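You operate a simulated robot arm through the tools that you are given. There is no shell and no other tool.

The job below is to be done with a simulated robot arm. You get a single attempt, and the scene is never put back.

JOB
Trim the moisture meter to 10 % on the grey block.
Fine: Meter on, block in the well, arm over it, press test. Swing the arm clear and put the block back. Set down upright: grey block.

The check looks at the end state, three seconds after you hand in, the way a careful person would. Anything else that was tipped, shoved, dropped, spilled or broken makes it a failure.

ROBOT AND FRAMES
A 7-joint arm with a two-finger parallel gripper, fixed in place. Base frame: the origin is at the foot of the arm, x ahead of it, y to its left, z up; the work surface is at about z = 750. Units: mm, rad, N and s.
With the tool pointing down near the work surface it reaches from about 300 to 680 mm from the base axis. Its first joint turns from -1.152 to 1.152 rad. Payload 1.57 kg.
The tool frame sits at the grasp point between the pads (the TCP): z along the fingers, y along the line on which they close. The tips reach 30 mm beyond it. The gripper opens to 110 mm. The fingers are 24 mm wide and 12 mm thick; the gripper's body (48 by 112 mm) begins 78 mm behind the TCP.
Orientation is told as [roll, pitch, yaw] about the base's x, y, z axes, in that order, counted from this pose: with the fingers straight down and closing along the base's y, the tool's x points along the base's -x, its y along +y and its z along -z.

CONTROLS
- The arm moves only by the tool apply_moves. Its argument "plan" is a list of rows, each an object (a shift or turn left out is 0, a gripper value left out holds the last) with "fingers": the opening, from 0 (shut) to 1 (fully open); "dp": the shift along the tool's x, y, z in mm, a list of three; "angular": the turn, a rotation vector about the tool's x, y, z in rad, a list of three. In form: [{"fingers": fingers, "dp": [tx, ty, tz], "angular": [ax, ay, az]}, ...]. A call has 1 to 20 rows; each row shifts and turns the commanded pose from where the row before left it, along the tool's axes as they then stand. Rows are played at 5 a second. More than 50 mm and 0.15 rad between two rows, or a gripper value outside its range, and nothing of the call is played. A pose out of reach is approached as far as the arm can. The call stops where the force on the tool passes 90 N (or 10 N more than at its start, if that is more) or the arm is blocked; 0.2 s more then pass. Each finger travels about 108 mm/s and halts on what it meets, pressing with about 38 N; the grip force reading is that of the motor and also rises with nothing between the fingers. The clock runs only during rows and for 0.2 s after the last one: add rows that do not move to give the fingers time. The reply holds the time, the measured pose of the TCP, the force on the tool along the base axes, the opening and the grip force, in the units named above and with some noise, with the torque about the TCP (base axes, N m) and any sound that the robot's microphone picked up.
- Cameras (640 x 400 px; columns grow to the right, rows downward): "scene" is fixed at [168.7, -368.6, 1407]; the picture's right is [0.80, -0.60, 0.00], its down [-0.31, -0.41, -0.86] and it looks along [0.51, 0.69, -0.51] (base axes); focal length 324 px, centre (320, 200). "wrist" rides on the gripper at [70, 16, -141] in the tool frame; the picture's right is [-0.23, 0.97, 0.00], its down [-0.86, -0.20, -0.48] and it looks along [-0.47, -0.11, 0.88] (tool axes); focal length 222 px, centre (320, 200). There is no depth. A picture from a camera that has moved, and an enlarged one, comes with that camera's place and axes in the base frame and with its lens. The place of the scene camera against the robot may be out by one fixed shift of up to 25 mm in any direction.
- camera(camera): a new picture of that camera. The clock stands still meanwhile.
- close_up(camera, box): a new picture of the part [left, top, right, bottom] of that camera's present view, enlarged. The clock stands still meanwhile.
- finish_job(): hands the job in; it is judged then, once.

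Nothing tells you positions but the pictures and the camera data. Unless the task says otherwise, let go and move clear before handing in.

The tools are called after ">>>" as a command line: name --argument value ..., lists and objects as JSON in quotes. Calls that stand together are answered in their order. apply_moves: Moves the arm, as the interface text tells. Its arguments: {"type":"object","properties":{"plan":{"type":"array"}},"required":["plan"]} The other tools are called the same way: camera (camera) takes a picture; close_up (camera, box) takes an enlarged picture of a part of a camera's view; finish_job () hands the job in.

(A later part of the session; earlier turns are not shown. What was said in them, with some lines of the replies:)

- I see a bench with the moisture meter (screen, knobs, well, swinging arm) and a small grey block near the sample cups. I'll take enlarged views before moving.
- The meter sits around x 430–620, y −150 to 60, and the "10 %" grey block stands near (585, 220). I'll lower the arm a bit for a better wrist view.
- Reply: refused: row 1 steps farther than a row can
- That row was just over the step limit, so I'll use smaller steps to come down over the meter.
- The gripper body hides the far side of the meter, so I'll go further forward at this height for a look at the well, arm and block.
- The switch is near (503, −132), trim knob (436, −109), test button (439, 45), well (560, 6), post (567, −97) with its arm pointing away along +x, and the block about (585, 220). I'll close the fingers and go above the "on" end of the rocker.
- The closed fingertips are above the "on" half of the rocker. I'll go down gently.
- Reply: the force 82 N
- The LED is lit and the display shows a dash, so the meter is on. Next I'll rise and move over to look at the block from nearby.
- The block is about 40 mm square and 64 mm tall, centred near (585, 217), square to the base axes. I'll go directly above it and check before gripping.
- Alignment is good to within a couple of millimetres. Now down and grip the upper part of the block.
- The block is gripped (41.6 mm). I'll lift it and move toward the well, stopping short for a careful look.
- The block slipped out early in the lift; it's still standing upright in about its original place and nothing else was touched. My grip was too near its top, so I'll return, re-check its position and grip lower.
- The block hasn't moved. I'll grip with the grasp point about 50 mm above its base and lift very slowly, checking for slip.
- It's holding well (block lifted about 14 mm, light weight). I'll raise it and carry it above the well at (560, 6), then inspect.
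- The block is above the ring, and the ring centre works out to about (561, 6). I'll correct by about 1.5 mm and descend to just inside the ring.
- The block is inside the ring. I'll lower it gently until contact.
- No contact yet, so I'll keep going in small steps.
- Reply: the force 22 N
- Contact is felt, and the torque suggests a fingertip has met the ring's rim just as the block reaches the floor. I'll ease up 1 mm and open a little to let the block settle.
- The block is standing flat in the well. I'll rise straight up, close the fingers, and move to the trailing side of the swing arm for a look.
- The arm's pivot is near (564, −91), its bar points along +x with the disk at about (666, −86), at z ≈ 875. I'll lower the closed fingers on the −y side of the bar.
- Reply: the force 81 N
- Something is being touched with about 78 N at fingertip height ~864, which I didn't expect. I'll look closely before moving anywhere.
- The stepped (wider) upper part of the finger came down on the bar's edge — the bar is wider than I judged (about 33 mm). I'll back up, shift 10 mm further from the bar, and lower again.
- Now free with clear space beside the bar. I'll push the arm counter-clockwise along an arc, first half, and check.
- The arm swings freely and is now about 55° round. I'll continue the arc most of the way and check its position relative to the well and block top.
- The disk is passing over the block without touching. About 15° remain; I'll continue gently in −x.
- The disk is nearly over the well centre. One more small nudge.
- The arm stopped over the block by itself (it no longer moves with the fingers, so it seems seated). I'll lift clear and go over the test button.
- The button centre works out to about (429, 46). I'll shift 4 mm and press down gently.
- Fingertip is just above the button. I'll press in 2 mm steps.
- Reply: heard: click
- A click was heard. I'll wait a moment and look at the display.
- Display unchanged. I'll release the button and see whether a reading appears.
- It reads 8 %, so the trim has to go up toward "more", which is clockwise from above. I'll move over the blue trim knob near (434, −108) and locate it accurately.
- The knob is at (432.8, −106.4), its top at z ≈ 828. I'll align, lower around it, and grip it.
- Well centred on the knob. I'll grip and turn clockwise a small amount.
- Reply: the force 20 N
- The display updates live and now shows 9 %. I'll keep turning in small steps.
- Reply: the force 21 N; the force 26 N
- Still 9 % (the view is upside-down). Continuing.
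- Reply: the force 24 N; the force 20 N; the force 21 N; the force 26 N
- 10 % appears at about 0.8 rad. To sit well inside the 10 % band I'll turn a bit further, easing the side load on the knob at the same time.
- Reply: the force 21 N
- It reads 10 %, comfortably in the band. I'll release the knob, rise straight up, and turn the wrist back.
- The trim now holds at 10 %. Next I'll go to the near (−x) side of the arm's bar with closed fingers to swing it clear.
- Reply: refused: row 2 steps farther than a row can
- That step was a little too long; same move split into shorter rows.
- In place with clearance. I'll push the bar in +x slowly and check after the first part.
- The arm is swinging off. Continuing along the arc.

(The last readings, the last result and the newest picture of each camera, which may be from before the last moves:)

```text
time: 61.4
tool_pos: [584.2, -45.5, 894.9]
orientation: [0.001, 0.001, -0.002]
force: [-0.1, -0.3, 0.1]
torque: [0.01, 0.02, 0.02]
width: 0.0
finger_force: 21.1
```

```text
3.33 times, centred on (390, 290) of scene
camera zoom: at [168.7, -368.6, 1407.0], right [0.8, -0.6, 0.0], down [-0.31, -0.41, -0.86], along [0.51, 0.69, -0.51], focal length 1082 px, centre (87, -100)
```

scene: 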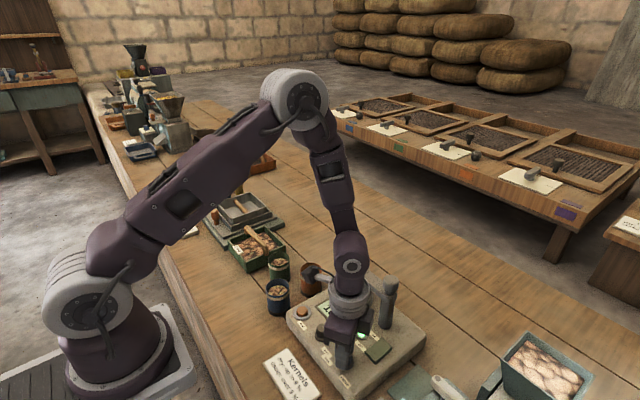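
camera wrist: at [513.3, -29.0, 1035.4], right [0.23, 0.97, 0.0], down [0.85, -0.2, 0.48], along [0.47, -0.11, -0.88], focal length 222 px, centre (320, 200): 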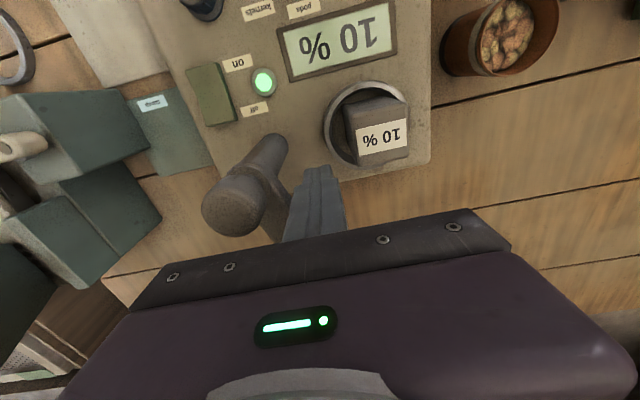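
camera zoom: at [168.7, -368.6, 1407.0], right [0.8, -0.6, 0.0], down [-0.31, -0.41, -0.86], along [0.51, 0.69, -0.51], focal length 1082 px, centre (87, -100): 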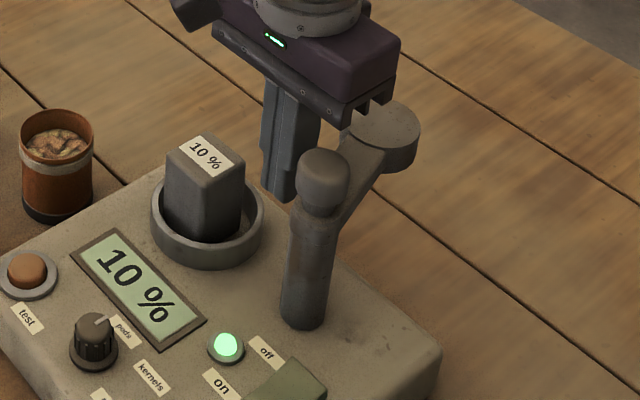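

Nearly back. A final push to bring it close to its original rest position.

>>> apply_moves --plan '[{"dp": [-6, -3, 0]}, {"dp": [-5, -3, 0]}, {"dp": [-4, -3, 0]}, {"dp": [-3, -3, 0]}, {"dp": [0, 0, 0]}]'

>>> close_up --camera "scene" --box '[310, 230, 470, 350]'

```text
time: 62.6
tool_pos: [600.6, -56.3, 894.2]
orientation: [0.003, 0.004, 0.001]
force: [-13.5, 20.4, 2.3]
torque: [-0.16, -0.14, 0.12]
width: 0.0
finger_force: 21.6
```

```text
3.33 times, centred on (390, 290) of scene
camera zoom: at [168.4, -368.0, 1407.2], right [0.8, -0.6, 0.0], down [-0.31, -0.41, -0.86], along [0.51, 0.69, -0.51], focal length 1082 px, centre (87, -100)
```

zoom: 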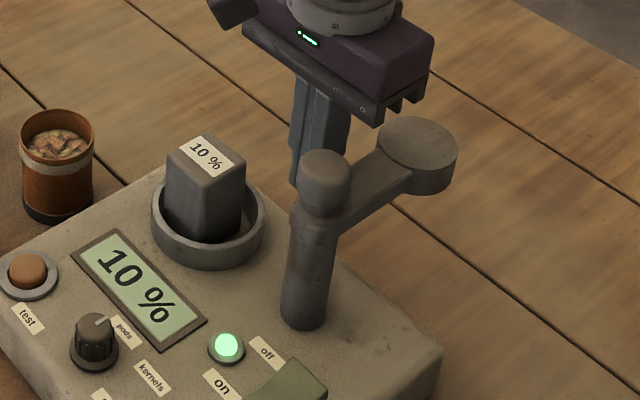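

The arm has reached its rest stop. I'll back off, rise, and go above the block to pick it up again.

>>> apply_moves --plan '[{"dp": [3, 5, 0]}, {"dp": [2, 5, 0]}, {"dp": [0, 0, -40]}, {"dp": [0, 0, -40]}, {"fingers": 0.55, "dp": [18, 26, 0]}, {"dp": [17, 26, 0]}, {"dp": [0, 0, 0]}, {"dp": [0, 0, 30]}, {"dp": [0, 0, 20]}, {"dp": [0, 0, 0]}]'

>>> close_up --camera "wrist" --box '[240, 100, 400, 220]'

>>> close_up --camera "scene" --box '[310, 230, 470, 350]'

```text
time: 64.8
tool_pos: [561.1, 5.6, 924.4]
orientation: [0.001, 0.001, -0.002]
force: [-0.3, -1.0, 0.9]
torque: [-0.04, -0.01, -0.01]
width: 60.6
finger_force: 0.0
```

```text
3.33 times, centred on (320, 160) of wrist
camera zoom: at [490.8, 21.9, 1064.8], right [0.23, 0.97, 0.0], down [0.85, -0.2, 0.48], along [0.47, -0.11, -0.88], focal length 740 px, centre (320, 333)
```

zoom: 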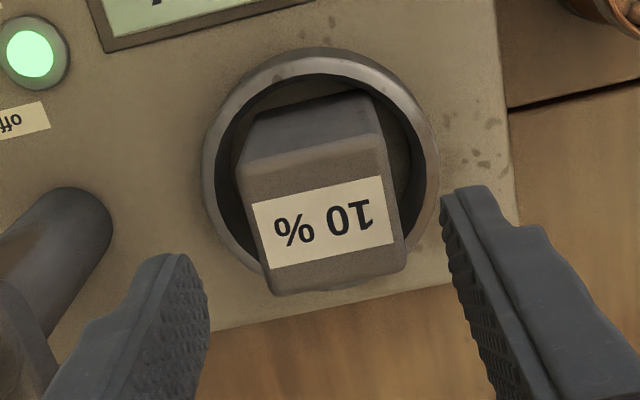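

```text
3.33 times, centred on (390, 290) of scene
camera zoom: at [168.7, -368.6, 1407.0], right [0.8, -0.6, 0.0], down [-0.31, -0.41, -0.86], along [0.51, 0.69, -0.51], focal length 1082 px, centre (87, -100)
```

zoom: 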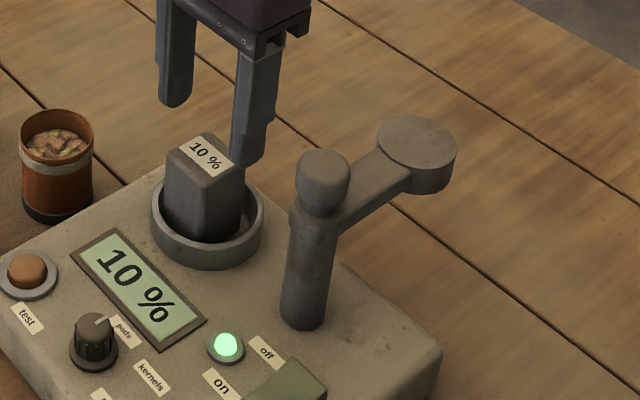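

The block is upright in the well, display reads 10 %, and the arm is clear. I'll lower around the block, grip, and lift slowly.

>>> apply_moves --plan '[{"dp": [1.3, 1.3, 30]}, {"dp": [0, 0, 25]}, {"dp": [0, 0, 15]}, {"dp": [0, 0, 0]}, {"fingers": 0}, {"fingers": 0}, {"fingers": 0}, {"fingers": 0}, {"dp": [0, 0, -1]}, {"dp": [0, 0, -2]}, {"dp": [0, 0, -3]}, {"dp": [0, 0, -4]}, {"dp": [0, 0, -4]}, {"dp": [0, 0, 0]}]'

>>> close_up --camera "wrist" --box '[240, 100, 400, 220]'

>>> close_up --camera "scene" --box '[310, 230, 470, 350]'

```text
time: 67.8
tool_pos: [560.0, 7.4, 868.7]
orientation: [0.001, 0.001, -0.003]
force: [0.1, -0.3, -1.6]
torque: [-0.03, 0.0, 0.01]
width: 41.5
finger_force: 37.4
```

```text
3.33 times, centred on (320, 160) of wrist
camera zoom: at [489.7, 22.8, 1009.4], right [0.23, 0.97, 0.0], down [0.85, -0.2, 0.48], along [0.47, -0.11, -0.88], focal length 740 px, centre (320, 333)
```

zoom: 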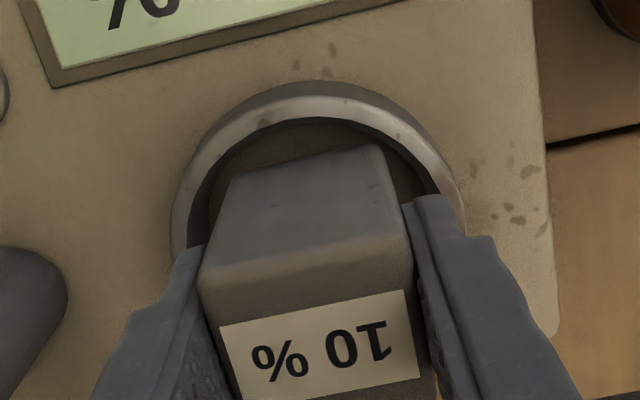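

```text
3.33 times, centred on (390, 290) of scene
camera zoom: at [168.8, -368.6, 1406.9], right [0.8, -0.6, 0.0], down [-0.31, -0.41, -0.86], along [0.51, 0.69, -0.51], focal length 1082 px, centre (87, -100)
```

zoom: 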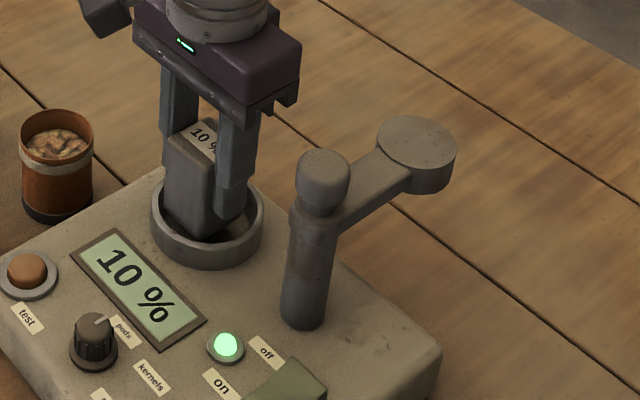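

Held firmly. I'll lift and carry it back to its original spot at about (586, 217).

>>> apply_moves --plan '[{"dp": [0, 0, -10]}, {"dp": [0, 0, -20]}, {"dp": [0, 0, -18]}, {"dp": [0, 0, 0]}, {"dp": [-1, 10, 0]}, {"dp": [-3, 25, 0]}, {"dp": [-4, 30, 0]}, {"dp": [-4, 30, 0]}, {"dp": [-4, 30, 0]}, {"dp": [-4, 30, 0]}, {"dp": [-3, 30, 0]}, {"dp": [-2, 19, 0]}, {"dp": [-1, 6, 0]}, {"dp": [0, 0, 0]}, {"dp": [0, 0, 20]}, {"dp": [0, 0, 25]}, {"dp": [0, 0, 25]}, {"dp": [0, 0, 20]}, {"dp": [0, 0, 10]}, {"dp": [0, 0, 0]}]'

>>> camera --camera "wrist"

>>> close_up --camera "scene" --box '[270, 210, 400, 310]'

```text
time: 72.0
tool_pos: [586.6, 214.7, 818.9]
orientation: [0.0, 0.003, -0.001]
force: [-0.6, -0.2, -1.7]
torque: [-0.01, -0.02, 0.01]
width: 41.9
finger_force: 37.2
```

```text
taken
camera wrist: at [516.3, 232.4, 958.3], right [0.23, 0.97, 0.0], down [0.85, -0.2, 0.48], along [0.47, -0.11, -0.88], focal length 222 px, centre (320, 200)
```

wrist: 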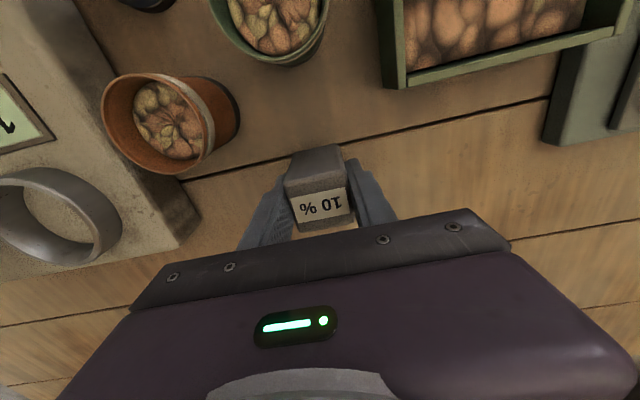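

```text
4.00 times, centred on (335, 260) of scene
camera zoom: at [168.8, -368.6, 1406.9], right [0.8, -0.6, 0.0], down [-0.31, -0.41, -0.86], along [0.51, 0.69, -0.51], focal length 1298 px, centre (260, -40)
```

zoom: 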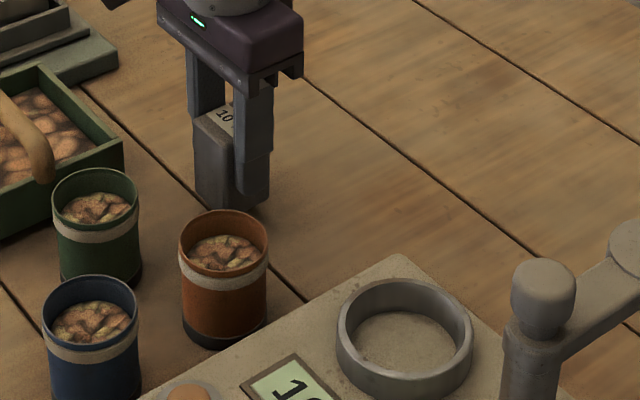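

Over the original spot, about 15 mm above the table. Lowering gently to contact.

>>> apply_moves --plan '[{"dp": [0, 1, 6]}, {"dp": [0, 0, 4]}, {"dp": [0, 0, 2]}, {"dp": [0, 0, 0]}]'

>>> apply_moves --plan '[{"dp": [0, 0, 1.5]}, {"dp": [0, 0, 0]}]'

>>> apply_moves --plan '[{"dp": [0, 0, 1]}, {"dp": [0, 0, 0]}]'

```text
time: 73.0
tool_pos: [587.7, 216.2, 805.3]
orientation: [0.0, -0.001, -0.001]
force: [0.7, 0.7, -1.1]
torque: [0.0, -0.02, -0.01]
width: 41.8
finger_force: 37.4
```

```text
time: 73.6
tool_pos: [585.7, 217.1, 804.1]
orientation: [0.0, -0.001, -0.001]
force: [-6.3, -2.4, 18.6]
torque: [-0.26, 0.36, -0.03]
width: 41.4
finger_force: 37.8
```

```text
time: 74.2
tool_pos: [586.3, 216.1, 804.7]
orientation: [0.003, -0.005, -0.004]
force: [-5.2, -2.9, 28.8]
torque: [-0.24, 0.02, -0.02]
width: 41.7
finger_force: 38.0
```

The block is on the table (contact force about 29 N). I'll ease off slightly, release and rise.

>>> apply_moves --plan '[{"dp": [0, 0, -1]}, {"dp": [0, 0, 0]}, {"fingers": 0.42}, {"fingers": 0.5}, {"fingers": 0.6}, {"fingers": 0.6}, {"dp": [0, 0, -10]}, {"dp": [0, 0, -30]}, {"dp": [0, 0, -45]}, {"dp": [0, 0, -45]}, {"dp": [45, 0, 0]}, {"dp": [45, 0, 0]}, {"dp": [45, -10, -20]}, {"dp": [0, 0, 0]}]'

>>> camera --camera "scene"

>>> close_up --camera "scene" --box '[250, 210, 450, 360]'

>>> camera --camera "wrist"

```text
refused: row 13 steps farther than a row can; nothing moved
```

```text
taken
```

scene: 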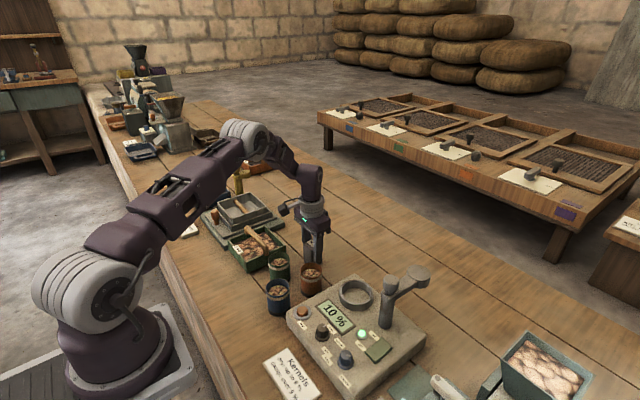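

```text
2.67 times, centred on (350, 285) of scene
camera zoom: at [168.1, -368.8, 1407.0], right [0.8, -0.6, 0.0], down [-0.31, -0.41, -0.86], along [0.51, 0.69, -0.51], focal length 865 px, centre (240, -27)
```

zoom: 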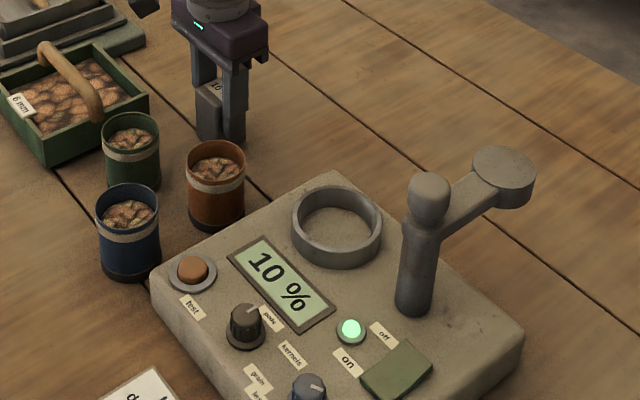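

```text
taken
camera wrist: at [516.0, 233.3, 944.4], right [0.23, 0.97, 0.0], down [0.85, -0.2, 0.48], along [0.47, -0.11, -0.88], focal length 222 px, centre (320, 200)
```

wrist: 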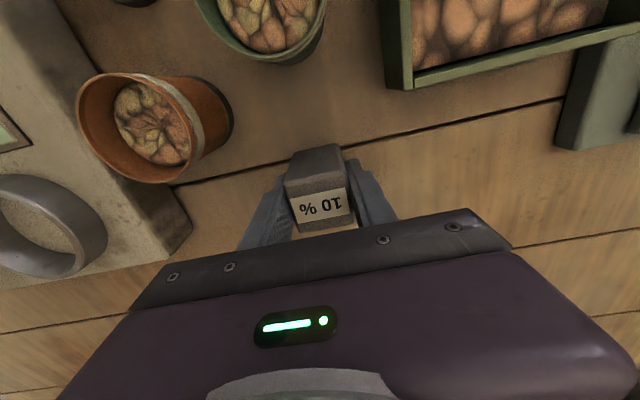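

One of the retreat rows was too long, so nothing moved; same release with a shorter retreat.

>>> apply_moves --plan '[{"dp": [0, 0, -1]}, {"dp": [0, 0, 0]}, {"fingers": 0.42}, {"fingers": 0.5}, {"fingers": 0.6}, {"fingers": 0.6}, {"dp": [0, 0, -10]}, {"dp": [0, 0, -30]}, {"dp": [0, 0, -45]}, {"dp": [0, 0, -45]}, {"dp": [45, 0, 0]}, {"dp": [45, 0, 0]}, {"dp": [40, 0, 0]}, {"dp": [0, 0, 0]}]'

>>> camera --camera "scene"

>>> close_up --camera "scene" --box '[250, 210, 450, 360]'

>>> camera --camera "wrist"

```text
time: 77.2
tool_pos: [456.5, 217.9, 934.8]
orientation: [0.0, 0.001, -0.002]
force: [-0.2, -0.5, -0.7]
torque: [-0.02, -0.05, -0.01]
width: 65.9
finger_force: 0.1
```

```text
taken
```

scene: 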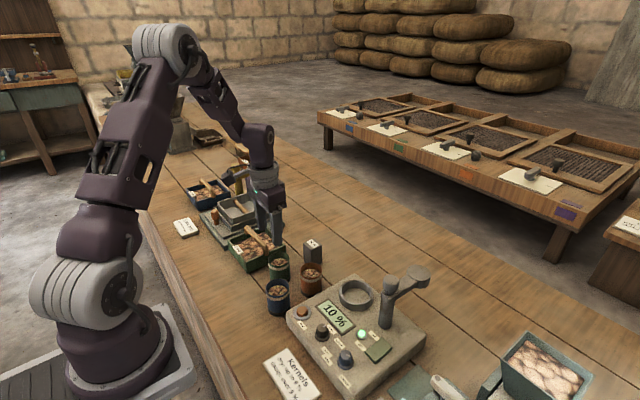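

```text
2.67 times, centred on (350, 285) of scene
camera zoom: at [168.7, -368.6, 1407.0], right [0.8, -0.6, 0.0], down [-0.31, -0.41, -0.86], along [0.51, 0.69, -0.51], focal length 865 px, centre (240, -27)
```

zoom: 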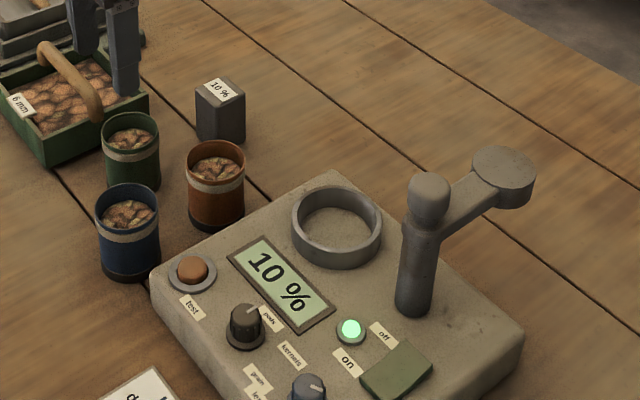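

```text
taken
camera wrist: at [386.0, 234.3, 1074.8], right [0.23, 0.97, 0.0], down [0.85, -0.2, 0.48], along [0.47, -0.11, -0.88], focal length 222 px, centre (320, 200)
```

wrist: 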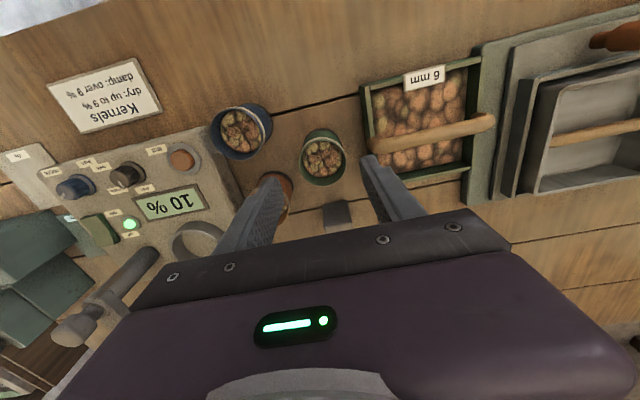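

Everything is in order: the meter is on and shows 10 %, the arm is swung clear, and the block stands upright in its old place. I'll raise the gripper well clear, then hand in.

>>> apply_moves --plan '[{"dp": [0, 0, -45]}, {"dp": [0, 0, -45]}, {"dp": [0, 0, -45]}, {"dp": [0, 0, 0]}, {"dp": [0, 0, 0]}]'

>>> close_up --camera "scene" --box '[160, 160, 440, 370]'

```text
time: 78.4
tool_pos: [455.4, 218.7, 1069.7]
orientation: [-0.001, -0.001, -0.001]
force: [0.4, 0.3, 1.1]
torque: [0.02, -0.02, 0.0]
width: 65.9
finger_force: 0.1
```

```text
1.90 times, centred on (300, 265) of scene
camera zoom: at [168.7, -368.6, 1407.0], right [0.8, -0.6, 0.0], down [-0.31, -0.41, -0.86], along [0.51, 0.69, -0.51], focal length 618 px, centre (358, 76)
```

zoom: 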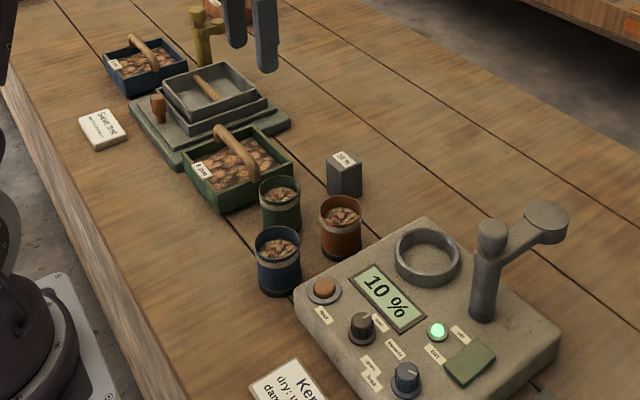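

The scene is as it was at the start, except that the meter is on and trimmed to 10 %. Handing in.

>>> finish_job

```text
The job is handed in.
```

I trimmed the moisture meter to 10 % on the grey block and handed the job in. I haven't been told how it was judged.

- **Trim:** The meter first read 8 %. I turned the trim knob toward "more" until it showed 10 %, then a little further so it sits inside the 10 % range. I did not press test again afterwards; the display followed the knob live and still showed 10 % at the end.
- **Block:** It is back upright in its original place. On my first try at lifting it, it slipped out of the grip but stayed standing where it was.
- **Swing arm:** It is clear of the well and back at its rest stop. While positioning to push it, I once lowered the fingers onto the edge of its bar with about 78 N. I backed off, and nothing appeared damaged.
- **Meter:** I left it switched on, and I did not touch the grain/kernels/pods selector, which is still pointing at "pods".

In the last picture, nothing else on the bench had been tipped, moved or spilled.
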